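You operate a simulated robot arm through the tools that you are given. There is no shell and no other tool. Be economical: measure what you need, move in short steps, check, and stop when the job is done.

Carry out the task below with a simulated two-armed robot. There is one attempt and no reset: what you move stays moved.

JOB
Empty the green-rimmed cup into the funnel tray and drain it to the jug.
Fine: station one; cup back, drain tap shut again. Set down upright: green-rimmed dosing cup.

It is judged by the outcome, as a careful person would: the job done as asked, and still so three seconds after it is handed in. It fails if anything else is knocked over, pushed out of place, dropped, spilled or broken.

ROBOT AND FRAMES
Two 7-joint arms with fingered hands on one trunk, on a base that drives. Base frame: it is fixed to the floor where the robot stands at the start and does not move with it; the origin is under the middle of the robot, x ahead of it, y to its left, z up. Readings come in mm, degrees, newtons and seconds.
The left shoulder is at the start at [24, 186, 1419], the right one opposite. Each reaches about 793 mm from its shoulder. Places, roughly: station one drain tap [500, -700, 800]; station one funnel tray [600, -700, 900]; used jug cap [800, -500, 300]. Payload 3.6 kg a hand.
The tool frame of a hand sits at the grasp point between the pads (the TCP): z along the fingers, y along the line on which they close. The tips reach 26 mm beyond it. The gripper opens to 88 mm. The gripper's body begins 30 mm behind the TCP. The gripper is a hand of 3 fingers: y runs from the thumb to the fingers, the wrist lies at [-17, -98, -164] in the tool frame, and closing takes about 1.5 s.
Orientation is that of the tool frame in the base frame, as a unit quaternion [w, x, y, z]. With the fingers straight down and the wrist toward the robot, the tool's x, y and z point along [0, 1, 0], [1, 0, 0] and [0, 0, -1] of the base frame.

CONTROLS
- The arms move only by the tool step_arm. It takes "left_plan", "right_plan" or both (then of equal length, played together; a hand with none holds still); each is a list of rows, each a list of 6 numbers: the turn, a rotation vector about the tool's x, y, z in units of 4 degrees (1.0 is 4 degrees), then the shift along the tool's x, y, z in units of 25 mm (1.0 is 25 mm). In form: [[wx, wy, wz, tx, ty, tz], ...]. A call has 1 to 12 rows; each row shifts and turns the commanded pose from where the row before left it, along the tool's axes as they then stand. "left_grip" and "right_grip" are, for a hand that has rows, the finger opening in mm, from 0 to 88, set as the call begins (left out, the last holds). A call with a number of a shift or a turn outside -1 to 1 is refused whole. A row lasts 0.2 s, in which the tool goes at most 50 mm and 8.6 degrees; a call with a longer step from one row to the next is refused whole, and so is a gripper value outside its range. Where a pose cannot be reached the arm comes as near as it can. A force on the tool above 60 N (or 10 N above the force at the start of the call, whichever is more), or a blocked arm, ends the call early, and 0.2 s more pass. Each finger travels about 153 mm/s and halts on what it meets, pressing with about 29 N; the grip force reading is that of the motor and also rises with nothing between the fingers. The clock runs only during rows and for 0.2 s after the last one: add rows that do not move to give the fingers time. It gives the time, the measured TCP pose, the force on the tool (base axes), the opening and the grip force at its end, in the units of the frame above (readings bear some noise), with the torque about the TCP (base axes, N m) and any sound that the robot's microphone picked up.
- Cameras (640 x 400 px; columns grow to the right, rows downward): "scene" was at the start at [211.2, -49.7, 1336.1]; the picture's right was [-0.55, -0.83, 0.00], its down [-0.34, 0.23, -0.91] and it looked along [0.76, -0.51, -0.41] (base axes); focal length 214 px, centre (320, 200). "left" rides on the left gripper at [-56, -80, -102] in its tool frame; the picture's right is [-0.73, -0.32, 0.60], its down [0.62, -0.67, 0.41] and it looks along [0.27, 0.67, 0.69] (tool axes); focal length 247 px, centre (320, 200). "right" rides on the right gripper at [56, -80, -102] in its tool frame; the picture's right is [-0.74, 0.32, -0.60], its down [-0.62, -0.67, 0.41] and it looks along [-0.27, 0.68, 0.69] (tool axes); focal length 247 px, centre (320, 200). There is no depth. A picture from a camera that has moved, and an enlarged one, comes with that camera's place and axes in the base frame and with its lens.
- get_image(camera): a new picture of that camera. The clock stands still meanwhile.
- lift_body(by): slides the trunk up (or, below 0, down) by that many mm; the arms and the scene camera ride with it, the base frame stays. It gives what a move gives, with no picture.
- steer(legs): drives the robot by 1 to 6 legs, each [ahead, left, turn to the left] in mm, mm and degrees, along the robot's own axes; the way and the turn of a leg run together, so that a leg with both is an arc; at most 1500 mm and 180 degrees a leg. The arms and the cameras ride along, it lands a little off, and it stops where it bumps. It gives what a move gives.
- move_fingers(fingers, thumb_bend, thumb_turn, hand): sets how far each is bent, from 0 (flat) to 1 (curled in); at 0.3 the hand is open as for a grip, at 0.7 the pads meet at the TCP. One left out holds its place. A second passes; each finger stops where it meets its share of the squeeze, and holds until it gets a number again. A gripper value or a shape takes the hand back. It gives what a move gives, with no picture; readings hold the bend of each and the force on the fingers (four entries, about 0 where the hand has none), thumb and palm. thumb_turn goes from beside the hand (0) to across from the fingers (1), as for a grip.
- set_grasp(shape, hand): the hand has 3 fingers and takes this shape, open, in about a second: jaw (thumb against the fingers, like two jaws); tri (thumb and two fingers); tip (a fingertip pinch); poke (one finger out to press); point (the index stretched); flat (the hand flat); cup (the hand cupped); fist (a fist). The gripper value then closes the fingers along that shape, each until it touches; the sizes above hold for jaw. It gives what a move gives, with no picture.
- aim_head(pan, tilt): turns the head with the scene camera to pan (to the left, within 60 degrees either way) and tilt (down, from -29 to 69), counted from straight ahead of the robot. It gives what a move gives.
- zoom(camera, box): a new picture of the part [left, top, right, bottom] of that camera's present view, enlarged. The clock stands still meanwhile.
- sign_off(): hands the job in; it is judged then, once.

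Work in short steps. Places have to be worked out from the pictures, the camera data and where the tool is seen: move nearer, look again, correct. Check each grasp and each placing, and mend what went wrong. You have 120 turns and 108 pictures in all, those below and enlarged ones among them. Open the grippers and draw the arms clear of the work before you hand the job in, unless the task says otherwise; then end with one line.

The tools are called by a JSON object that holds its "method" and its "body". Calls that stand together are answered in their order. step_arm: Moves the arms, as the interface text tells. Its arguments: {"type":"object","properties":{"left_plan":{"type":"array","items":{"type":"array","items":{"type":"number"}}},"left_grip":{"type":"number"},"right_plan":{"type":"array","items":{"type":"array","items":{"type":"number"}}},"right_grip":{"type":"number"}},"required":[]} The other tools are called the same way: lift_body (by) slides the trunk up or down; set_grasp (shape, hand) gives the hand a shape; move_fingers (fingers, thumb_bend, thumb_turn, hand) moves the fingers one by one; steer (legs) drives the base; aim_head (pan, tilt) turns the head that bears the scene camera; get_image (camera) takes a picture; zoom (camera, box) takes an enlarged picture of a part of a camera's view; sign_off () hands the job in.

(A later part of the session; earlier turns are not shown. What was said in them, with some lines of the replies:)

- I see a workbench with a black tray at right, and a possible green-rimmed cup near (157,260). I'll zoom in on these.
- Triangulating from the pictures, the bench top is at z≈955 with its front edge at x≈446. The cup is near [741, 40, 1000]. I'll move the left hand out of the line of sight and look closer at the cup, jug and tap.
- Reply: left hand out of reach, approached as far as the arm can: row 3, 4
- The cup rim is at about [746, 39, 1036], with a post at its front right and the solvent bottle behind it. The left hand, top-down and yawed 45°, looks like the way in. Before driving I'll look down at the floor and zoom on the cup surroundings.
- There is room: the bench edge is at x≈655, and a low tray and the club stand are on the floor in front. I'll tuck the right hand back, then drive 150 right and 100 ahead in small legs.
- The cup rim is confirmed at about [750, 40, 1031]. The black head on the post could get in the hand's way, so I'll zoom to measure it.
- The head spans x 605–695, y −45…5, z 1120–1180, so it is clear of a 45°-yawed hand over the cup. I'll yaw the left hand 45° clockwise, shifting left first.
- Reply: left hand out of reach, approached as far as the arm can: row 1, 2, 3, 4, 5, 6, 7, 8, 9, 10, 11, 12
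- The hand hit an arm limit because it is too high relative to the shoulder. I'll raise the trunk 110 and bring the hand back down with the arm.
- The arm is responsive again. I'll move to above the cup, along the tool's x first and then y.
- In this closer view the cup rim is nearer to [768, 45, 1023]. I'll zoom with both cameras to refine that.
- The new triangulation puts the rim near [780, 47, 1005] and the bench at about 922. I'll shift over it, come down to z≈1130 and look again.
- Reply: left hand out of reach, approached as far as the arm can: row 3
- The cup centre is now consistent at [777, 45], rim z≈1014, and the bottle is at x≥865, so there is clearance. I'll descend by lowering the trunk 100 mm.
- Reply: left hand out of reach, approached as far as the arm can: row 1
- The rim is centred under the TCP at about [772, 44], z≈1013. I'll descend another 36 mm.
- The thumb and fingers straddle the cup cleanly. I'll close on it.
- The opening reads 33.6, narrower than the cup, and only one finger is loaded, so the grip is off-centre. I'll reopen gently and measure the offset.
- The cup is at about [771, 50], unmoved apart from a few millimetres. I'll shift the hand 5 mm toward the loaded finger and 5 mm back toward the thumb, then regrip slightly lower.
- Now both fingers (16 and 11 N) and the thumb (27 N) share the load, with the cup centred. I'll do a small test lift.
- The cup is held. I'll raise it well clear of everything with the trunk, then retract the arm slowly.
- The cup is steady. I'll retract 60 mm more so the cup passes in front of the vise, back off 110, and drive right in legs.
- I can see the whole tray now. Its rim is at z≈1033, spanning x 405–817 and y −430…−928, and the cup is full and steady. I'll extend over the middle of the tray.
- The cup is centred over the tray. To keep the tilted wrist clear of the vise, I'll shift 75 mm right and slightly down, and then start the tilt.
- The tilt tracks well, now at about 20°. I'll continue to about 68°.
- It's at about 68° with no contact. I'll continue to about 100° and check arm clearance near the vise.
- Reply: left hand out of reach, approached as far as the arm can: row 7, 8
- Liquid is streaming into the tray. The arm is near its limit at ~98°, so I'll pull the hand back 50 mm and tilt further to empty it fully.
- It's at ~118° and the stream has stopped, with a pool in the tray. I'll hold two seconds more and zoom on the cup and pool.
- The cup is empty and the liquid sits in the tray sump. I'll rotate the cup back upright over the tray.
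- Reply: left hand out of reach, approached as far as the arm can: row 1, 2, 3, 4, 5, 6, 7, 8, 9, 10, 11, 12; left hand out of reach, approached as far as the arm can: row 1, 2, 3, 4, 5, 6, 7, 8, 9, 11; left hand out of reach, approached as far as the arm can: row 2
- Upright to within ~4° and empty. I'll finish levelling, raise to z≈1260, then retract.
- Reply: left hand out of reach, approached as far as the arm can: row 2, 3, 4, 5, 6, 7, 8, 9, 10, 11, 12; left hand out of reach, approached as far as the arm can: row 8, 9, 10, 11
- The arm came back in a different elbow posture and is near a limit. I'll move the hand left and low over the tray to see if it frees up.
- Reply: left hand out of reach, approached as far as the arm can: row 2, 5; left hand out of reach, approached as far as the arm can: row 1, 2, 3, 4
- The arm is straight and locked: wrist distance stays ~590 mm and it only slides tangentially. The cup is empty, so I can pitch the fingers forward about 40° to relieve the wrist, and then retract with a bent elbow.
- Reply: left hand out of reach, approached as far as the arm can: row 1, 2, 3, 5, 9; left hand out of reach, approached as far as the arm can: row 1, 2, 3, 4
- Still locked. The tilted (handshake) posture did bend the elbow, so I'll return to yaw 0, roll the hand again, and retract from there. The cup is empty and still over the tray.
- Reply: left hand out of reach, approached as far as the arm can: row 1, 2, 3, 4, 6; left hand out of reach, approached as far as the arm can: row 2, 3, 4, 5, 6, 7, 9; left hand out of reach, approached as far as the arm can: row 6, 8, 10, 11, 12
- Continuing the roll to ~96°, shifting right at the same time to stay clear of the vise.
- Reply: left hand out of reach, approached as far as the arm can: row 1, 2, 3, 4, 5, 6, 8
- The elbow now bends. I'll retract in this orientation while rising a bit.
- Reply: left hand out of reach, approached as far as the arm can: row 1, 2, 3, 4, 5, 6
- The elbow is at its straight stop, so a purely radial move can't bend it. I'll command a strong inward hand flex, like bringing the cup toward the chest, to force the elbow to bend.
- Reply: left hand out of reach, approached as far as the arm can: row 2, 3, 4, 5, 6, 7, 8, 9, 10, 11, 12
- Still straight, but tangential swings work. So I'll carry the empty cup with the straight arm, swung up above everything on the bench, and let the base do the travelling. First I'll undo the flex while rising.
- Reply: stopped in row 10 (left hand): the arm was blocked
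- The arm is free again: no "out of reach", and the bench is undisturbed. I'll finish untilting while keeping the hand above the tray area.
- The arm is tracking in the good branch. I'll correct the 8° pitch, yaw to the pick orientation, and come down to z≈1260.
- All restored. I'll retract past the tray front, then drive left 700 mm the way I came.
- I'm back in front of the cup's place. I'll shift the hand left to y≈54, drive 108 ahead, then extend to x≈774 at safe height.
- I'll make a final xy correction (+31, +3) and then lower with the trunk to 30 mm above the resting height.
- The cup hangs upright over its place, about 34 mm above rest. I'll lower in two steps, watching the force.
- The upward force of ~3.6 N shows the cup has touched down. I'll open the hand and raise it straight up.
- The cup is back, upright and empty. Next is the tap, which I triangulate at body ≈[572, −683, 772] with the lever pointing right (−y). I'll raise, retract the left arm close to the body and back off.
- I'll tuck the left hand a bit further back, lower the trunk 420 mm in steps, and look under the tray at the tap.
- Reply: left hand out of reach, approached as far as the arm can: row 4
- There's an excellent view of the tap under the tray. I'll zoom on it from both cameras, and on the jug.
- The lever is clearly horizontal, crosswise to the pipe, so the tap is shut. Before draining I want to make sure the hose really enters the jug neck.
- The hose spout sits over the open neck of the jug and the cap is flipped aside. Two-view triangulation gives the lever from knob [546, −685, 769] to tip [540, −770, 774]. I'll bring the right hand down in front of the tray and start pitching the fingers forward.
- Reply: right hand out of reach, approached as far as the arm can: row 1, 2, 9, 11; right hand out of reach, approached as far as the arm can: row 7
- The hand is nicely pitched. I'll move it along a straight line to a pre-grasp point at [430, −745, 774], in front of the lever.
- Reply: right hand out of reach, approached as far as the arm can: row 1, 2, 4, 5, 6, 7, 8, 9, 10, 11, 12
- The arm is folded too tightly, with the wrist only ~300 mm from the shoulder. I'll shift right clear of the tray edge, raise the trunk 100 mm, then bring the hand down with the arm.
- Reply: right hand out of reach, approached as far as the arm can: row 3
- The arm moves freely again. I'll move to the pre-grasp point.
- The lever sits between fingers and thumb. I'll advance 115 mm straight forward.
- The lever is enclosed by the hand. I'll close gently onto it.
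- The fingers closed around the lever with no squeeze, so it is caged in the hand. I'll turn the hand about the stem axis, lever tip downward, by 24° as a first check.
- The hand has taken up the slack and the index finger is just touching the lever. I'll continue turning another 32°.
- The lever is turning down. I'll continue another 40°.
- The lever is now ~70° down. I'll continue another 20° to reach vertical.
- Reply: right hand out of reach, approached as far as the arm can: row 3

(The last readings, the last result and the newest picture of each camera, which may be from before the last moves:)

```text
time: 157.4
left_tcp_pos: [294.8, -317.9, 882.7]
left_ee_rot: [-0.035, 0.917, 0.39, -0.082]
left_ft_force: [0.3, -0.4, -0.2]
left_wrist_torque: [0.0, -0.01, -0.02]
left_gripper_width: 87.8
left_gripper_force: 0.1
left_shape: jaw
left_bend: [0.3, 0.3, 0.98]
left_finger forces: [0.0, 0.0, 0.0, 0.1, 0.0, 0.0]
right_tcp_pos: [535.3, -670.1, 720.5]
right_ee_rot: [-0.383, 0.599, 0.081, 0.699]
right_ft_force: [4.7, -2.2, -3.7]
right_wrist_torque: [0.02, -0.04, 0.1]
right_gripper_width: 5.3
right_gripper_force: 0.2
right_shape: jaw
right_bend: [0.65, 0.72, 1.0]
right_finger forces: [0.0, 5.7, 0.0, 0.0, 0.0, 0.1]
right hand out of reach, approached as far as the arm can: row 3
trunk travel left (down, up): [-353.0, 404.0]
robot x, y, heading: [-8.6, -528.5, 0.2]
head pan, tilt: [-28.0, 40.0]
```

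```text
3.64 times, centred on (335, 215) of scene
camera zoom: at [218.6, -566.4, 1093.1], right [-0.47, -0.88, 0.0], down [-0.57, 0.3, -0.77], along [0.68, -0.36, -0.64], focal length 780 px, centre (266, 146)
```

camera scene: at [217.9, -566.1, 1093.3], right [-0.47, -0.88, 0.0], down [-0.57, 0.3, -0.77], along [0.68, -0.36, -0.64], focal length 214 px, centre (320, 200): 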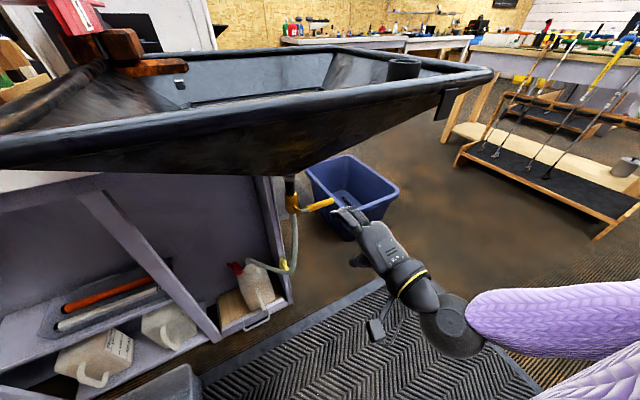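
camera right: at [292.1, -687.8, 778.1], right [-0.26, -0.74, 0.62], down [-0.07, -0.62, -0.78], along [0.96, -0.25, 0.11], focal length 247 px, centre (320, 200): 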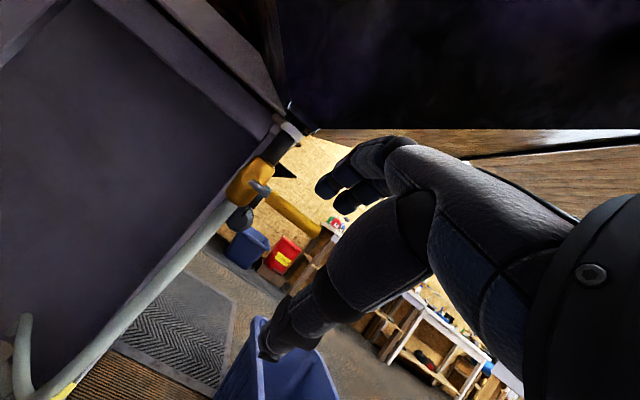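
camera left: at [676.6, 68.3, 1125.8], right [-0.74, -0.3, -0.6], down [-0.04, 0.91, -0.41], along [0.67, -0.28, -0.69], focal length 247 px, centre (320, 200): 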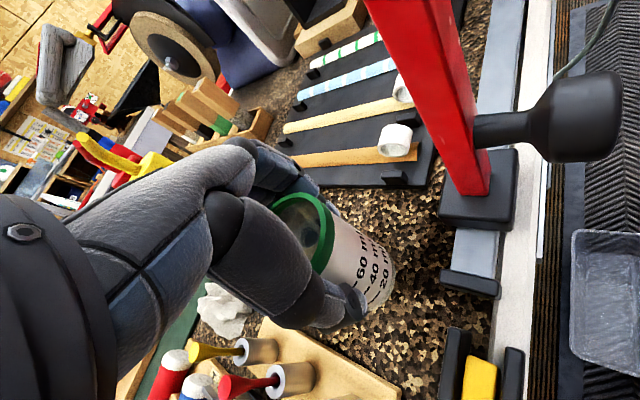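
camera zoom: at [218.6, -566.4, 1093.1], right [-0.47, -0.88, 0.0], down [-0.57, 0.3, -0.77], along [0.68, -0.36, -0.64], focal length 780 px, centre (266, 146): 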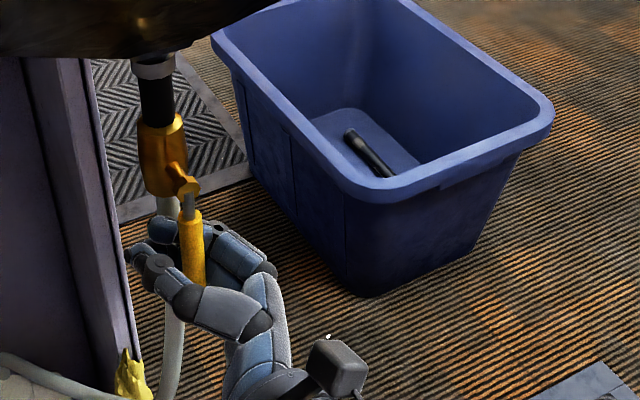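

The lever is vertical and against its stop, so the tap is open. I'll hold still and let it drain, listening and checking.

{"method": "step_arm", "body": {"right_plan": [[0, 0, 0, 0, 0, 0], [0, 0, 0, 0, 0, 0], [0, 0, 0, 0, 0, 0], [0, 0, 0, 0, 0, 0], [0, 0, 0, 0, 0, 0], [0, 0, 0, 0, 0, 0], [0, 0, 0, 0, 0, 0], [0, 0, 0, 0, 0, 0], [0, 0, 0, 0, 0, 0], [0, 0, 0, 0, 0, 0], [0, 0, 0, 0, 0, 0], [0, 0, 0, 0, 0, 0]]}}

{"method": "zoom", "body": {"camera": "scene", "box": [210, 240, 310, 330]}}

{"method": "step_arm", "body": {"right_plan": [[0, 0, 0, 0, 0, 0], [0, 0, 0, 0, 0, 0], [0, 0, 0, 0, 0, 0], [0, 0, 0, 0, 0, 0], [0, 0, 0, 0, 0, 0], [0, 0, 0, 0, 0, 0], [0, 0, 0, 0, 0, 0], [0, 0, 0, 0, 0, 0], [0, 0, 0, 0, 0, 0], [0, 0, 0, 0, 0, 0], [0, 0, 0, 0, 0, 0], [0, 0, 0, 0, 0, 0]]}}

{"method": "step_arm", "body": {"right_plan": [[0, 0, 0, 0, 0, 0], [0, 0, 0, 0, 0, 0], [0, 0, 0, 0, 0, 0], [0, 0, 0, 0, 0, 0], [0, 0, 0, 0, 0, 0], [0, 0, 0, 0, 0, 0], [0, 0, 0, 0, 0, 0], [0, 0, 0, 0, 0, 0], [0, 0, 0, 0, 0, 0], [0, 0, 0, 0, 0, 0], [0, 0, 0, 0, 0, 0], [0, 0, 0, 0, 0, 0]]}}

{"method": "zoom", "body": {"camera": "scene", "box": [210, 240, 310, 330]}}

```text
time: 160.0
left_tcp_pos: [294.1, -318.1, 883.1]
left_ee_rot: [-0.035, 0.917, 0.389, -0.081]
left_ft_force: [-0.5, 1.1, -0.9]
left_wrist_torque: [0.0, 0.03, 0.03]
left_gripper_width: 87.6
left_gripper_force: 0.0
left_shape: jaw
left_bend: [0.3, 0.3, 0.98]
left_finger forces: [0.0, 0.0, 0.0, 0.1, 0.0, 0.1]
right_tcp_pos: [535.3, -669.4, 720.5]
right_ee_rot: [-0.384, 0.598, 0.081, 0.699]
right_ft_force: [5.1, -3.9, -3.8]
right_wrist_torque: [-0.02, -0.07, 0.08]
right_gripper_width: 5.1
right_gripper_force: 0.0
right_shape: jaw
right_bend: [0.65, 0.72, 1.0]
right_finger forces: [0.1, 6.7, 0.0, 0.0, 0.0, 0.0]
trunk travel left (down, up): [-353.0, 404.0]
robot x, y, heading: [-7.6, -530.9, -0.3]
head pan, tilt: [-28.0, 40.0]
```

```text
4.44 times, centred on (260, 285) of scene
camera zoom: at [218.5, -566.4, 1093.1], right [-0.47, -0.88, 0.0], down [-0.57, 0.3, -0.77], along [0.68, -0.36, -0.64], focal length 953 px, centre (587, -178)
```

zoom: 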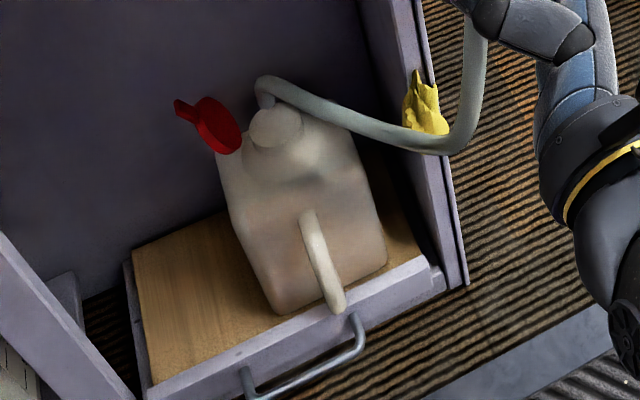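

```text
time: 162.6
left_tcp_pos: [294.5, -317.7, 883.0]
left_ee_rot: [-0.035, 0.917, 0.39, -0.082]
left_ft_force: [0.4, 0.5, 0.9]
left_wrist_torque: [0.03, 0.03, 0.01]
left_gripper_width: 88.0
left_gripper_force: 0.1
left_shape: jaw
left_bend: [0.3, 0.3, 0.98]
left_finger forces: [0.0, 0.0, 0.0, 0.0, 0.0, 0.0]
right_tcp_pos: [535.2, -668.3, 720.0]
right_ee_rot: [-0.384, 0.598, 0.081, 0.699]
right_ft_force: [5.0, -3.2, -3.1]
right_wrist_torque: [-0.01, -0.11, 0.05]
right_gripper_width: 4.9
right_gripper_force: 0.0
right_shape: jaw
right_bend: [0.65, 0.72, 1.0]
right_finger forces: [0.1, 6.7, 0.0, 0.0, 0.1, 0.0]
trunk travel left (down, up): [-353.0, 404.0]
robot x, y, heading: [-10.0, -528.6, 0.1]
head pan, tilt: [-28.0, 40.0]
```

```text
time: 165.2
left_tcp_pos: [293.9, -316.5, 882.4]
left_ee_rot: [-0.034, 0.917, 0.39, -0.081]
left_ft_force: [-0.6, 0.2, 0.3]
left_wrist_torque: [-0.01, 0.02, 0.0]
left_gripper_width: 88.0
left_gripper_force: 0.2
left_shape: jaw
left_bend: [0.3, 0.3, 0.98]
left_finger forces: [0.0, 0.0, 0.0, 0.1, 0.0, 0.0]
right_tcp_pos: [534.7, -669.0, 720.4]
right_ee_rot: [-0.384, 0.598, 0.081, 0.699]
right_ft_force: [4.1, -3.3, -2.3]
right_wrist_torque: [0.0, -0.09, 0.04]
right_gripper_width: 5.2
right_gripper_force: 0.0
right_shape: jaw
right_bend: [0.65, 0.72, 1.0]
right_finger forces: [0.0, 6.7, 0.0, 0.1, 0.0, 0.0]
trunk travel left (down, up): [-353.0, 404.0]
robot x, y, heading: [-9.2, -531.1, 0.2]
head pan, tilt: [-28.0, 40.0]
```

```text
4.44 times, centred on (260, 285) of scene
camera zoom: at [218.5, -566.4, 1093.1], right [-0.47, -0.88, 0.0], down [-0.57, 0.3, -0.77], along [0.68, -0.36, -0.64], focal length 953 px, centre (587, -178)
```

zoom: 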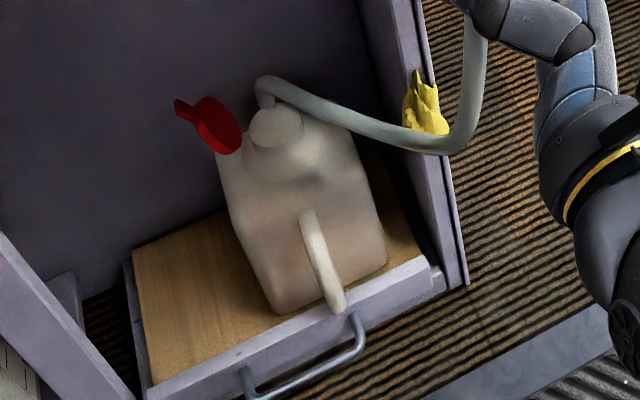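

There's no leak at the hose or jug. I'll allow another ~12 s for the tray to drain completely before closing.

{"method": "step_arm", "body": {"right_plan": [[0, 0, 0, 0, 0, 0], [0, 0, 0, 0, 0, 0], [0, 0, 0, 0, 0, 0], [0, 0, 0, 0, 0, 0], [0, 0, 0, 0, 0, 0], [0, 0, 0, 0, 0, 0], [0, 0, 0, 0, 0, 0], [0, 0, 0, 0, 0, 0], [0, 0, 0, 0, 0, 0], [0, 0, 0, 0, 0, 0], [0, 0, 0, 0, 0, 0], [0, 0, 0, 0, 0, 0]]}}

{"method": "step_arm", "body": {"right_plan": [[0, 0, 0, 0, 0, 0], [0, 0, 0, 0, 0, 0], [0, 0, 0, 0, 0, 0], [0, 0, 0, 0, 0, 0], [0, 0, 0, 0, 0, 0], [0, 0, 0, 0, 0, 0], [0, 0, 0, 0, 0, 0], [0, 0, 0, 0, 0, 0], [0, 0, 0, 0, 0, 0], [0, 0, 0, 0, 0, 0], [0, 0, 0, 0, 0, 0], [0, 0, 0, 0, 0, 0]]}}

{"method": "step_arm", "body": {"right_plan": [[0, 0, 0, 0, 0, 0], [0, 0, 0, 0, 0, 0], [0, 0, 0, 0, 0, 0], [0, 0, 0, 0, 0, 0], [0, 0, 0, 0, 0, 0], [0, 0, 0, 0, 0, 0], [0, 0, 0, 0, 0, 0], [0, 0, 0, 0, 0, 0], [0, 0, 0, 0, 0, 0], [0, 0, 0, 0, 0, 0], [0, 0, 0, 0, 0, 0], [0, 0, 0, 0, 0, 0]]}}

{"method": "step_arm", "body": {"right_plan": [[0, 0, 0, 0, 0, 0], [0, 0, 0, 0, 0, 0], [0, 0, 0, 0, 0, 0], [0, 0, 0, 0, 0, 0], [0, 0, 0, 0, 0, 0], [0, 0, 0, 0, 0, 0], [0, 0, 0, 0, 0, 0], [0, 0, 0, 0, 0, 0], [0, 0, 0, 0, 0, 0], [0, 0, 0, 0, 0, 0], [0, 0, 0, 0, 0, 0], [0, 0, 0, 0, 0, 0]]}}

{"method": "step_arm", "body": {"right_plan": [[0, 0, 0, 0, 0, 0], [0, 0, 0, 0, 0, 0], [0, 0, 0, 0, 0, 0], [0, 0, 0, 0, 0, 0], [0, 0, 0, 0, 0, 0], [0, 0, 0, 0, 0, 0], [0, 0, 0, 0, 0, 0], [0, 0, 0, 0, 0, 0], [0, 0, 0, 0, 0, 0], [0, 0, 0, 0, 0, 0], [0, 0, 0, 0, 0, 0], [0, 0, 0, 0, 0, 0]]}}

```text
time: 167.8
left_tcp_pos: [294.4, -318.5, 882.7]
left_ee_rot: [-0.035, 0.917, 0.389, -0.082]
left_ft_force: [0.1, 0.1, -0.4]
left_wrist_torque: [-0.02, -0.04, 0.01]
left_gripper_width: 87.5
left_gripper_force: 0.1
left_shape: jaw
left_bend: [0.3, 0.3, 0.98]
left_finger forces: [0.0, 0.0, 0.0, 0.0, 0.1, 0.0]
right_tcp_pos: [534.0, -668.9, 720.0]
right_ee_rot: [-0.384, 0.598, 0.082, 0.698]
right_ft_force: [5.5, -3.4, -2.8]
right_wrist_torque: [-0.05, -0.1, 0.07]
right_gripper_width: 5.1
right_gripper_force: 0.1
right_shape: jaw
right_bend: [0.65, 0.72, 1.0]
right_finger forces: [0.0, 6.8, 0.1, 0.1, 0.0, 0.0]
trunk travel left (down, up): [-353.0, 404.0]
robot x, y, heading: [-6.5, -532.0, 0.2]
head pan, tilt: [-28.0, 40.0]
```

```text
time: 170.4
left_tcp_pos: [293.4, -316.0, 884.0]
left_ee_rot: [-0.035, 0.917, 0.389, -0.081]
left_ft_force: [0.2, -0.1, -0.6]
left_wrist_torque: [-0.04, -0.01, -0.01]
left_gripper_width: 87.5
left_gripper_force: 0.1
left_shape: jaw
left_bend: [0.3, 0.3, 0.98]
left_finger forces: [0.0, 0.0, 0.1, 0.0, 0.0, 0.0]
right_tcp_pos: [534.9, -669.1, 720.5]
right_ee_rot: [-0.384, 0.598, 0.081, 0.699]
right_ft_force: [4.9, -3.3, -3.0]
right_wrist_torque: [-0.05, -0.08, 0.05]
right_gripper_width: 4.9
right_gripper_force: 0.0
right_shape: jaw
right_bend: [0.65, 0.72, 1.0]
right_finger forces: [0.0, 6.7, 0.0, 0.0, 0.0, 0.0]
trunk travel left (down, up): [-353.0, 404.0]
robot x, y, heading: [-7.5, -528.9, -0.1]
head pan, tilt: [-28.0, 40.0]
```

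```text
time: 173.0
left_tcp_pos: [293.7, -318.0, 882.7]
left_ee_rot: [-0.034, 0.916, 0.39, -0.082]
left_ft_force: [0.9, -0.1, 0.8]
left_wrist_torque: [0.0, 0.01, 0.01]
left_gripper_width: 87.7
left_gripper_force: 0.0
left_shape: jaw
left_bend: [0.3, 0.3, 0.98]
left_finger forces: [0.0, 0.1, 0.0, 0.0, 0.0, 0.1]
right_tcp_pos: [534.4, -668.9, 721.7]
right_ee_rot: [-0.384, 0.598, 0.082, 0.699]
right_ft_force: [6.1, -4.1, -3.0]
right_wrist_torque: [-0.03, -0.09, 0.05]
right_gripper_width: 5.0
right_gripper_force: 0.0
right_shape: jaw
right_bend: [0.65, 0.72, 1.0]
right_finger forces: [0.1, 6.6, 0.0, 0.0, 0.0, 0.1]
trunk travel left (down, up): [-353.0, 404.0]
robot x, y, heading: [-6.5, -528.2, 0.1]
head pan, tilt: [-28.0, 40.0]
```

```text
time: 175.6
left_tcp_pos: [294.4, -318.1, 883.0]
left_ee_rot: [-0.035, 0.917, 0.39, -0.081]
left_ft_force: [-0.4, 0.1, 0.3]
left_wrist_torque: [0.0, -0.03, 0.02]
left_gripper_width: 87.9
left_gripper_force: 0.1
left_shape: jaw
left_bend: [0.3, 0.3, 0.98]
left_finger forces: [0.0, 0.0, 0.0, 0.0, 0.0, 0.0]
right_tcp_pos: [534.3, -668.4, 720.4]
right_ee_rot: [-0.384, 0.598, 0.082, 0.699]
right_ft_force: [6.1, -4.8, -3.4]
right_wrist_torque: [-0.03, -0.05, 0.1]
right_gripper_width: 4.9
right_gripper_force: 0.1
right_shape: jaw
right_bend: [0.65, 0.72, 1.0]
right_finger forces: [0.0, 6.6, 0.0, 0.1, 0.0, 0.1]
trunk travel left (down, up): [-353.0, 404.0]
robot x, y, heading: [-7.1, -530.6, -0.4]
head pan, tilt: [-28.0, 40.0]
```

```text
time: 178.2
left_tcp_pos: [294.0, -317.1, 882.4]
left_ee_rot: [-0.035, 0.917, 0.389, -0.081]
left_ft_force: [-0.3, 0.1, -0.8]
left_wrist_torque: [-0.01, 0.0, -0.02]
left_gripper_width: 87.8
left_gripper_force: 0.1
left_shape: jaw
left_bend: [0.3, 0.3, 0.98]
left_finger forces: [0.0, 0.1, 0.0, 0.0, 0.0, 0.0]
right_tcp_pos: [534.4, -668.5, 720.9]
right_ee_rot: [-0.384, 0.598, 0.081, 0.699]
right_ft_force: [5.7, -3.3, -3.3]
right_wrist_torque: [-0.02, -0.08, 0.09]
right_gripper_width: 5.1
right_gripper_force: 0.1
right_shape: jaw
right_bend: [0.65, 0.72, 1.0]
right_finger forces: [0.0, 6.7, 0.0, 0.0, 0.0, 0.0]
trunk travel left (down, up): [-353.0, 404.0]
robot x, y, heading: [-8.1, -529.3, -0.0]
head pan, tilt: [-28.0, 40.0]
```

It has had over 20 s of draining. Now I'll close it by reversing the turn about the stem axis.

{"method": "step_arm", "body": {"right_plan": [[0, -0.618, -0.786, 0.014, 0.1185, -0.093], [0, -0.618, -0.786, 0.014, 0.1185, -0.093], [0, -0.618, -0.786, 0.014, 0.1185, -0.093], [0, -0.618, -0.786, 0.014, 0.1185, -0.093], [0, -0.618, -0.786, 0.014, 0.1185, -0.093], [0, -0.618, -0.786, 0.014, 0.1185, -0.093], [0, -0.618, -0.786, 0.014, 0.1185, -0.093], [0, -0.618, -0.786, 0.014, 0.1185, -0.093], [0, -0.618, -0.786, 0.014, 0.1185, -0.093], [0, -0.618, -0.786, 0.014, 0.1185, -0.093], [0, -0.618, -0.786, 0.014, 0.1185, -0.093], [0, -0.618, -0.786, 0.014, 0.1185, -0.093]]}}

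{"method": "step_arm", "body": {"right_plan": [[0, -0.618, -0.786, 0.014, 0.1185, -0.093], [0, -0.618, -0.786, 0.014, 0.1185, -0.093], [0, -0.618, -0.786, 0.014, 0.1185, -0.093], [0, -0.618, -0.786, 0.014, 0.1185, -0.093], [0, -0.618, -0.786, 0.014, 0.1185, -0.093], [0, -0.618, -0.786, 0.014, 0.1185, -0.093], [0, -0.618, -0.786, 0.014, 0.1185, -0.093], [0, -0.618, -0.786, 0.014, 0.1185, -0.093], [0, -0.618, -0.786, 0.014, 0.1185, -0.093]]}}

{"method": "zoom", "body": {"camera": "scene", "box": [270, 160, 400, 270]}}

```text
time: 180.8
left_tcp_pos: [293.8, -318.5, 882.6]
left_ee_rot: [-0.034, 0.917, 0.39, -0.081]
left_ft_force: [0.4, 0.6, -1.3]
left_wrist_torque: [-0.02, -0.03, 0.04]
left_gripper_width: 87.9
left_gripper_force: 0.0
left_shape: jaw
left_bend: [0.3, 0.3, 0.98]
left_finger forces: [0.1, 0.0, 0.1, 0.1, 0.0, 0.0]
right_tcp_pos: [534.9, -712.9, 721.0]
right_ee_rot: [-0.107, 0.696, 0.362, 0.611]
right_ft_force: [-1.4, 1.4, -0.1]
right_wrist_torque: [0.02, 0.0, 0.03]
right_gripper_width: 4.2
right_gripper_force: 0.1
right_shape: jaw
right_bend: [0.67, 0.71, 1.0]
right_finger forces: [0.0, 0.0, 0.1, 0.1, 1.2, 0.0]
trunk travel left (down, up): [-353.0, 404.0]
robot x, y, heading: [-9.4, -531.1, 0.1]
head pan, tilt: [-28.0, 40.0]
```

```text
time: 182.8
left_tcp_pos: [294.1, -316.3, 883.7]
left_ee_rot: [-0.033, 0.917, 0.389, -0.081]
left_ft_force: [0.4, -0.6, -0.4]
left_wrist_torque: [0.01, 0.03, -0.02]
left_gripper_width: 88.0
left_gripper_force: 0.0
left_shape: jaw
left_bend: [0.3, 0.3, 0.98]
left_finger forces: [0.0, 0.0, 0.1, 0.0, 0.1, 0.1]
right_tcp_pos: [537.5, -736.0, 743.4]
right_ee_rot: [0.116, 0.691, 0.534, 0.474]
right_ft_force: [-1.9, -0.3, -1.3]
right_wrist_torque: [0.0, 0.02, 0.04]
right_gripper_width: 4.2
right_gripper_force: 0.0
right_shape: jaw
right_bend: [0.67, 0.71, 1.0]
right_finger forces: [0.0, 0.1, 0.0, 0.0, 1.7, 0.0]
trunk travel left (down, up): [-353.0, 404.0]
robot x, y, heading: [-3.5, -532.0, -0.0]
head pan, tilt: [-28.0, 40.0]
```

```text
3.64 times, centred on (335, 215) of scene
camera zoom: at [217.8, -566.1, 1093.3], right [-0.47, -0.88, 0.0], down [-0.57, 0.3, -0.77], along [0.68, -0.36, -0.64], focal length 780 px, centre (266, 146)
```

zoom: 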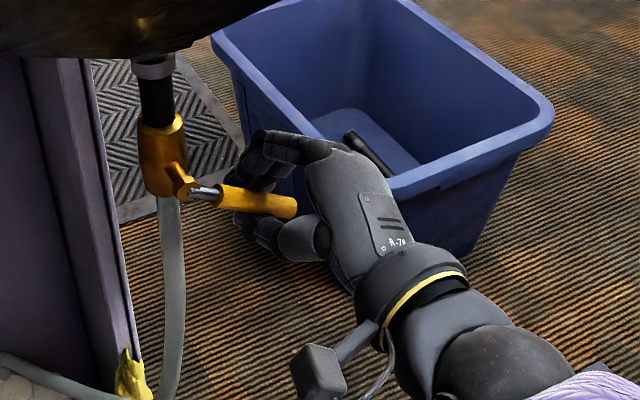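

The thumb is lifting the lever, with ~20° left to go. I'll continue 7 rows and check.

{"method": "step_arm", "body": {"right_plan": [[0, -0.618, -0.786, 0.014, 0.1185, -0.093], [0, -0.618, -0.786, 0.014, 0.1185, -0.093], [0, -0.618, -0.786, 0.014, 0.1185, -0.093], [0, -0.618, -0.786, 0.014, 0.1185, -0.093], [0, -0.618, -0.786, 0.014, 0.1185, -0.093], [0, -0.618, -0.786, 0.014, 0.1185, -0.093], [0, -0.618, -0.786, 0.014, 0.1185, -0.093]]}}

{"method": "zoom", "body": {"camera": "scene", "box": [270, 160, 400, 270]}}

```text
time: 184.4
left_tcp_pos: [292.6, -317.1, 882.7]
left_ee_rot: [-0.035, 0.917, 0.39, -0.082]
left_ft_force: [0.7, -0.8, -0.8]
left_wrist_torque: [0.0, 0.04, -0.01]
left_gripper_width: 87.7
left_gripper_force: 0.0
left_shape: jaw
left_bend: [0.3, 0.3, 0.98]
left_finger forces: [0.0, 0.0, 0.0, 0.0, 0.0, 0.1]
right_tcp_pos: [538.1, -743.6, 769.6]
right_ee_rot: [0.283, 0.64, 0.631, 0.335]
right_ft_force: [-2.4, -0.6, -1.8]
right_wrist_torque: [0.0, 0.03, 0.0]
right_gripper_width: 4.3
right_gripper_force: 0.1
right_shape: jaw
right_bend: [0.67, 0.71, 1.0]
right_finger forces: [0.1, 0.0, 0.0, 0.0, 2.0, 0.0]
trunk travel left (down, up): [-353.0, 404.0]
robot x, y, heading: [-6.9, -528.7, 0.1]
head pan, tilt: [-28.0, 40.0]
```

```text
3.64 times, centred on (335, 215) of scene
camera zoom: at [217.8, -566.2, 1093.3], right [-0.47, -0.88, 0.0], down [-0.57, 0.3, -0.77], along [0.68, -0.36, -0.64], focal length 780 px, centre (266, 146)
```

zoom: 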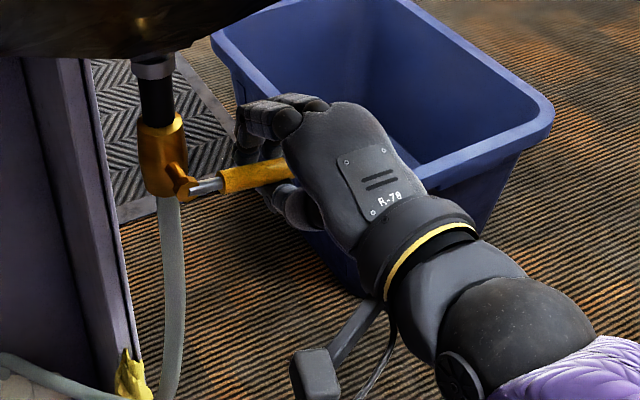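

Nearly horizontal but still a few degrees short of its original angle. I'll nudge up until it meets the stop.

{"method": "step_arm", "body": {"right_plan": [[0, -0.618, -0.786, 0.014, 0.1185, -0.093], [0, -0.618, -0.786, 0.014, 0.1185, -0.093], [0, -0.618, -0.786, 0.014, 0.1185, -0.093]]}}

{"method": "zoom", "body": {"camera": "scene", "box": [270, 160, 400, 270]}}

```text
time: 185.2
left_tcp_pos: [293.8, -317.0, 883.0]
left_ee_rot: [-0.035, 0.917, 0.39, -0.081]
left_ft_force: [-0.9, -0.6, -0.3]
left_wrist_torque: [-0.03, -0.01, 0.0]
left_gripper_width: 87.6
left_gripper_force: 0.1
left_shape: jaw
left_bend: [0.3, 0.3, 0.98]
left_finger forces: [0.0, 0.0, 0.0, 0.1, 0.1, 0.0]
right_tcp_pos: [536.8, -741.3, 780.2]
right_ee_rot: [0.349, 0.606, 0.663, 0.268]
right_ft_force: [-1.7, -1.3, -3.0]
right_wrist_torque: [0.01, 0.0, -0.01]
right_gripper_width: 4.5
right_gripper_force: 0.0
right_shape: jaw
right_bend: [0.67, 0.7, 1.0]
right_finger forces: [0.1, 0.0, 0.1, 0.0, 3.3, 0.1]
trunk travel left (down, up): [-353.0, 404.0]
robot x, y, heading: [-9.0, -524.8, 0.2]
head pan, tilt: [-28.0, 40.0]
```

```text
3.64 times, centred on (335, 215) of scene
camera zoom: at [218.1, -566.3, 1093.2], right [-0.47, -0.88, 0.0], down [-0.57, 0.3, -0.77], along [0.68, -0.36, -0.64], focal length 780 px, centre (266, 146)
```

zoom: 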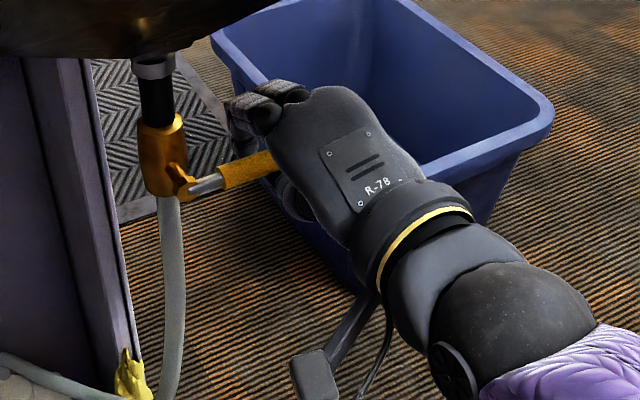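

The lever matches its original line and the force is rising, so it's at the stop. One last light push to confirm, then I'll relax.

{"method": "step_arm", "body": {"right_plan": [[0, -0.618, -0.786, 0.014, 0.1185, -0.093], [0, 0, 0, 0, 0, 0]]}}

{"method": "step_arm", "body": {"right_plan": [[0, 0.618, 0.786, -0.014, -0.1185, 0.093], [0, 0.618, 0.786, -0.014, -0.1185, 0.093], [0, 0.618, 0.786, -0.014, -0.1185, 0.093]]}}

{"method": "step_arm", "body": {"right_plan": [[0, 0, 0, 0, 0, 0], [0, 0, 0, 0, 0, 0], [0, 0, 0, 0, 0, 0], [0, 0, 0, 0, 0, 0], [0, 0, 0, 0, 0, 0]], "right_grip": 88}}

{"method": "zoom", "body": {"camera": "scene", "box": [270, 160, 400, 270]}}

```text
time: 185.8
left_tcp_pos: [294.3, -316.9, 882.4]
left_ee_rot: [-0.035, 0.916, 0.39, -0.082]
left_ft_force: [0.2, 0.8, -1.1]
left_wrist_torque: [-0.02, 0.0, -0.03]
left_gripper_width: 87.6
left_gripper_force: 0.0
left_shape: jaw
left_bend: [0.3, 0.3, 0.98]
left_finger forces: [0.0, 0.0, 0.0, 0.0, 0.1, 0.0]
right_tcp_pos: [537.2, -741.4, 782.4]
right_ee_rot: [0.37, 0.593, 0.672, 0.245]
right_ft_force: [-0.2, -2.1, -6.6]
right_wrist_torque: [0.05, -0.02, 0.04]
right_gripper_width: 4.7
right_gripper_force: 0.0
right_shape: jaw
right_bend: [0.67, 0.68, 1.0]
right_finger forces: [0.1, 0.1, 0.1, 0.0, 6.1, 0.0]
trunk travel left (down, up): [-353.0, 404.0]
robot x, y, heading: [-10.2, -530.2, 0.5]
head pan, tilt: [-28.0, 40.0]
```

```text
time: 186.6
left_tcp_pos: [294.7, -317.4, 882.7]
left_ee_rot: [-0.034, 0.917, 0.39, -0.081]
left_ft_force: [-0.1, -0.4, 0.4]
left_wrist_torque: [-0.01, 0.01, 0.0]
left_gripper_width: 87.6
left_gripper_force: 0.0
left_shape: jaw
left_bend: [0.3, 0.3, 0.98]
left_finger forces: [0.0, 0.0, 0.0, 0.0, 0.1, 0.0]
right_tcp_pos: [538.2, -743.5, 774.9]
right_ee_rot: [0.305, 0.629, 0.642, 0.315]
right_ft_force: [0.7, -0.2, 0.3]
right_wrist_torque: [0.02, 0.02, -0.02]
right_gripper_width: 3.9
right_gripper_force: 0.0
right_shape: jaw
right_bend: [0.67, 0.71, 1.0]
right_finger forces: [0.0, 0.0, 0.1, 0.1, 0.0, 0.1]
trunk travel left (down, up): [-353.0, 404.0]
robot x, y, heading: [-7.6, -525.3, 0.1]
head pan, tilt: [-28.0, 40.0]
```

```text
time: 187.8
left_tcp_pos: [294.1, -317.5, 882.7]
left_ee_rot: [-0.035, 0.917, 0.39, -0.082]
left_ft_force: [-0.1, 0.4, -1.2]
left_wrist_torque: [-0.03, 0.0, 0.03]
left_gripper_width: 87.8
left_gripper_force: 0.1
left_shape: jaw
left_bend: [0.3, 0.3, 0.98]
left_finger forces: [0.1, 0.0, 0.1, 0.0, 0.0, 0.0]
right_tcp_pos: [538.0, -744.1, 773.1]
right_ee_rot: [0.305, 0.63, 0.642, 0.313]
right_ft_force: [0.9, -1.4, -0.1]
right_wrist_torque: [-0.03, 0.01, 0.01]
right_gripper_width: 87.8
right_gripper_force: 0.0
right_shape: jaw
right_bend: [0.3, 0.3, 0.98]
right_finger forces: [0.0, 0.1, 0.1, 0.0, 0.1, 0.0]
trunk travel left (down, up): [-353.0, 404.0]
robot x, y, heading: [-6.9, -528.8, 0.3]
head pan, tilt: [-28.0, 40.0]
```

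```text
3.64 times, centred on (335, 215) of scene
camera zoom: at [217.9, -566.1, 1093.2], right [-0.47, -0.88, 0.0], down [-0.57, 0.3, -0.77], along [0.68, -0.36, -0.64], focal length 780 px, centre (266, 146)
```

zoom: 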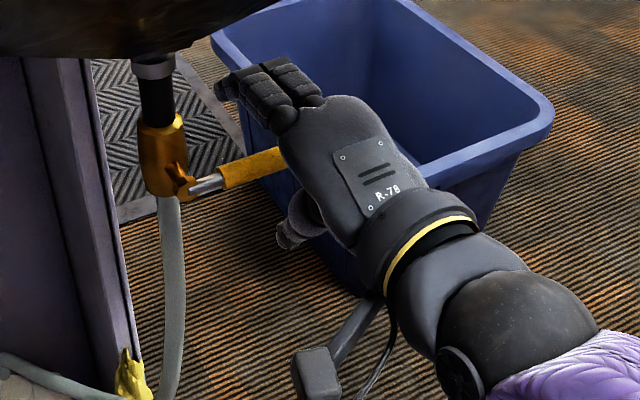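

The tap is shut firmly against its stop, and the lever is back at the original horizontal. I'll withdraw the right hand the way it came.

{"method": "step_arm", "body": {"right_plan": [[0, 0, 0, 0, -0.355, -0.455], [0, 0, 0, 0, -0.355, -0.455], [0, 0, 0, 0, -0.355, -0.455], [0, 0, 0, 0, -0.355, -0.455], [0, 0, 0, 0, -0.355, -0.455], [0, 0, 0, 0, -0.355, -0.455], [0, 0, 0, 0, -0.355, -0.455], [0, 0, 0, 0, -0.355, -0.455]]}}

{"method": "step_arm", "body": {"right_plan": [[0, 0, 0, -0.8, 0, -0.27], [0, 0, 0, -0.8, 0, -0.27], [0, 0, 0, -0.8, 0, -0.27], [0, 0, 0, -0.8, 0, -0.27], [0, 0, 0, -0.8, 0, -0.27], [0, 0, 0, -0.8, 0, -0.27], [0, 0, 0, -0.8, 0, -0.27], [0, 0, 0, -0.8, 0, -0.27], [0, 0, 0, -0.8, 0, -0.27], [0, 0, 0, -0.8, 0, -0.27], [0, 0, 0, -0.8, 0, -0.27], [0, 0, 0, -0.8, 0, -0.27]]}}

{"method": "zoom", "body": {"camera": "scene", "box": [230, 160, 360, 320]}}

```text
time: 189.6
left_tcp_pos: [292.8, -317.4, 881.9]
left_ee_rot: [-0.034, 0.917, 0.39, -0.081]
left_ft_force: [0.0, 0.5, -0.1]
left_wrist_torque: [-0.01, -0.03, 0.0]
left_gripper_width: 87.7
left_gripper_force: 0.1
left_shape: jaw
left_bend: [0.3, 0.3, 0.98]
left_finger forces: [0.0, 0.0, 0.0, 0.0, 0.0, 0.0]
right_tcp_pos: [422.5, -745.1, 774.2]
right_ee_rot: [0.304, 0.628, 0.643, 0.315]
right_ft_force: [1.1, 0.2, -0.5]
right_wrist_torque: [0.03, 0.01, 0.02]
right_gripper_width: 87.8
right_gripper_force: 0.0
right_shape: jaw
right_bend: [0.3, 0.3, 0.98]
right_finger forces: [0.0, 0.0, 0.0, 0.0, 0.1, 0.1]
trunk travel left (down, up): [-353.0, 404.0]
robot x, y, heading: [-6.1, -528.6, -0.0]
head pan, tilt: [-28.0, 40.0]
```

```text
time: 192.2
left_tcp_pos: [294.4, -318.5, 882.9]
left_ee_rot: [-0.035, 0.917, 0.39, -0.082]
left_ft_force: [-0.3, 0.1, 0.1]
left_wrist_torque: [-0.01, -0.02, -0.02]
left_gripper_width: 87.7
left_gripper_force: 0.0
left_shape: jaw
left_bend: [0.3, 0.3, 0.98]
left_finger forces: [0.1, 0.0, 0.1, 0.0, 0.1, 0.0]
right_tcp_pos: [362.6, -986.0, 825.5]
right_ee_rot: [0.305, 0.63, 0.642, 0.313]
right_ft_force: [-0.2, -0.4, 0.2]
right_wrist_torque: [0.02, 0.0, -0.02]
right_gripper_width: 87.5
right_gripper_force: 0.1
right_shape: jaw
right_bend: [0.3, 0.3, 0.98]
right_finger forces: [0.0, 0.0, 0.1, 0.0, 0.0, 0.0]
trunk travel left (down, up): [-353.0, 404.0]
robot x, y, heading: [-8.6, -531.7, -0.2]
head pan, tilt: [-28.0, 40.0]
```

```text
2.50 times, centred on (295, 240) of scene
camera zoom: at [217.8, -566.3, 1093.3], right [-0.47, -0.88, 0.0], down [-0.57, 0.3, -0.77], along [0.68, -0.36, -0.64], focal length 536 px, centre (382, 100)
```

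zoom: 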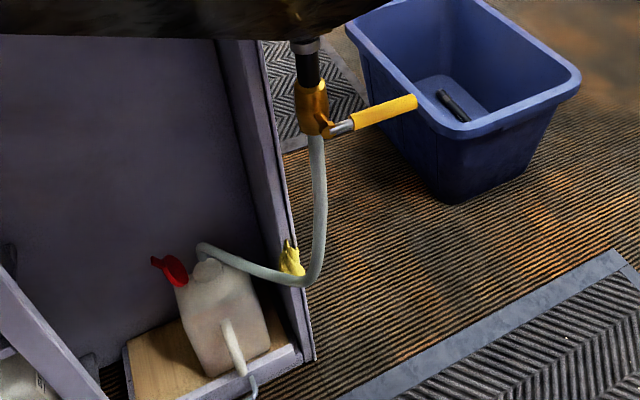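

The tap is shut, with no spill. I'll raise the trunk 280 mm to inspect the tray sump and the vise and bench.

{"method": "step_arm", "body": {"right_plan": [[0, 0, 0, -0.9, -0.3, -0.4], [0, 0, 0, -0.9, -0.3, -0.4]]}}

{"method": "lift_body", "body": {"by": 280}}

{"method": "get_image", "body": {"camera": "scene"}}

{"method": "zoom", "body": {"camera": "scene", "box": [220, 150, 420, 300]}}

```text
time: 192.8
left_tcp_pos: [293.1, -318.8, 882.6]
left_ee_rot: [-0.035, 0.917, 0.389, -0.081]
left_ft_force: [1.0, 0.1, -0.3]
left_wrist_torque: [-0.02, 0.01, -0.02]
left_gripper_width: 88.0
left_gripper_force: 0.1
left_shape: jaw
left_bend: [0.3, 0.3, 0.98]
left_finger forces: [0.1, 0.0, 0.0, 0.1, 0.0, 0.1]
right_tcp_pos: [339.4, -1032.5, 824.0]
right_ee_rot: [0.304, 0.629, 0.644, 0.313]
right_ft_force: [0.4, 0.4, 0.0]
right_wrist_torque: [0.0, 0.01, 0.0]
right_gripper_width: 87.7
right_gripper_force: 0.0
right_shape: jaw
right_bend: [0.3, 0.3, 0.98]
right_finger forces: [0.0, 0.0, 0.1, 0.0, 0.0, 0.0]
trunk travel left (down, up): [-353.0, 404.0]
robot x, y, heading: [-10.5, -528.6, 0.0]
head pan, tilt: [-28.0, 40.0]
```

```text
time: 195.7
left_tcp_pos: [293.9, -317.9, 1163.4]
left_ee_rot: [-0.034, 0.917, 0.39, -0.082]
left_ft_force: [0.3, -0.4, -0.1]
left_wrist_torque: [-0.01, 0.0, 0.0]
left_gripper_width: 87.9
left_gripper_force: 0.0
left_shape: jaw
left_bend: [0.3, 0.3, 0.98]
left_finger forces: [0.0, 0.0, 0.0, 0.0, 0.0, 0.0]
right_tcp_pos: [339.3, -1033.1, 1103.8]
right_ee_rot: [0.304, 0.629, 0.643, 0.313]
right_ft_force: [-0.1, -0.3, 0.9]
right_wrist_torque: [-0.01, 0.02, 0.03]
right_gripper_width: 87.8
right_gripper_force: 0.0
right_shape: jaw
right_bend: [0.3, 0.3, 0.98]
right_finger forces: [0.0, 0.0, 0.1, 0.1, 0.0, 0.0]
trunk travel left (down, up): [-633.0, 124.0]
robot x, y, heading: [-11.3, -528.3, 0.3]
head pan, tilt: [-28.0, 40.0]
```

```text
15 pictures are left
camera scene: at [199.4, -566.2, 1384.0], right [-0.47, -0.88, 0.0], down [-0.57, 0.3, -0.77], along [0.68, -0.36, -0.64], focal length 214 px, centre (320, 200)
```

scene: 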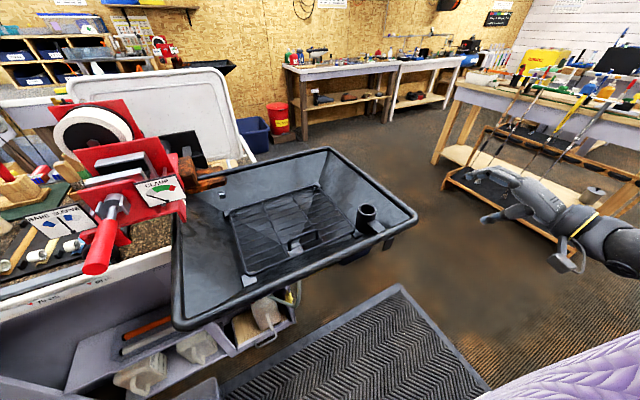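

```text
2.67 times, centred on (320, 225) of scene
camera zoom: at [199.4, -566.2, 1384.0], right [-0.47, -0.88, 0.0], down [-0.57, 0.3, -0.77], along [0.68, -0.36, -0.64], focal length 572 px, centre (320, 133)
```

zoom: 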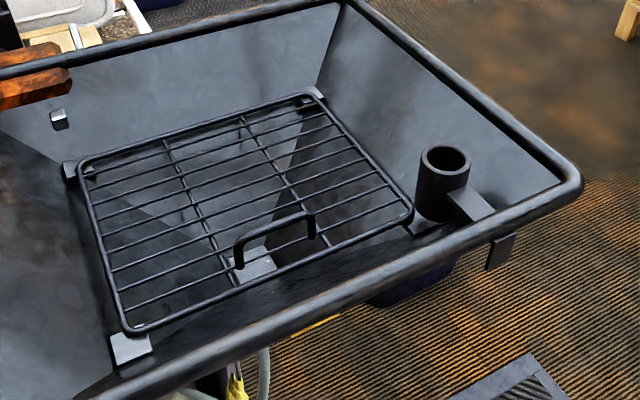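

The sump is empty, so the liquid has drained. Last, I'll check the cup is still upright and that both hands are clear.

{"method": "aim_head", "body": {"pan": 45, "tilt": 25}}

{"method": "get_image", "body": {"camera": "scene"}}

```text
time: 197.1
left_tcp_pos: [294.1, -317.3, 1162.4]
left_ee_rot: [-0.034, 0.917, 0.39, -0.081]
left_ft_force: [0.2, 0.6, 0.3]
left_wrist_torque: [0.01, -0.03, -0.02]
left_gripper_width: 87.5
left_gripper_force: 0.1
left_shape: jaw
left_bend: [0.3, 0.3, 0.98]
left_finger forces: [0.0, 0.0, 0.1, 0.1, 0.0, 0.0]
right_tcp_pos: [339.0, -1031.9, 1103.5]
right_ee_rot: [0.305, 0.629, 0.643, 0.314]
right_ft_force: [0.2, -0.1, -0.6]
right_wrist_torque: [0.01, -0.03, -0.04]
right_gripper_width: 87.6
right_gripper_force: 0.1
right_shape: jaw
right_bend: [0.3, 0.3, 0.98]
right_finger forces: [0.0, 0.0, 0.0, 0.0, 0.0, 0.0]
trunk travel left (down, up): [-633.0, 124.0]
robot x, y, heading: [-9.7, -528.3, 0.2]
head pan, tilt: [45.0, 25.0]
```

```text
13 pictures are left
camera scene: at [189.2, -461.2, 1407.4], right [0.71, -0.71, 0.0], down [-0.3, -0.3, -0.91], along [0.64, 0.64, -0.42], focal length 214 px, centre (320, 200)
```

scene: 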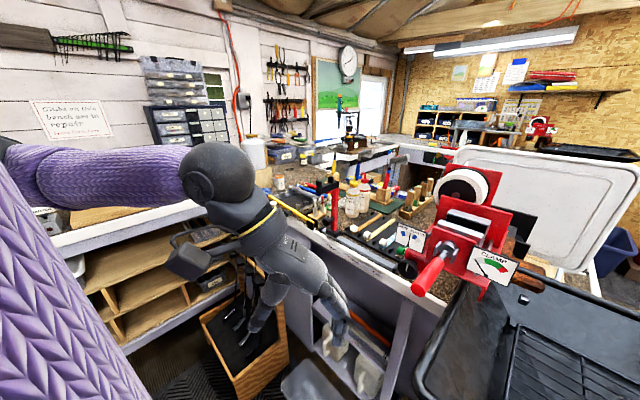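

Everything on the bench is in place, the tray is drained, the tap is shut, and both hands are open and clear. I'm handing in.

{"method": "sign_off", "body": {}}

```text
The job is handed in.
```

I emptied the green-rimmed cup into station one's funnel tray and drained the tray through the hose to the jug. The tap is shut again and the cup is back upright in its place. I couldn't see the liquid level inside the jug. The tray sump is empty and I saw no leak at the hose or jug.
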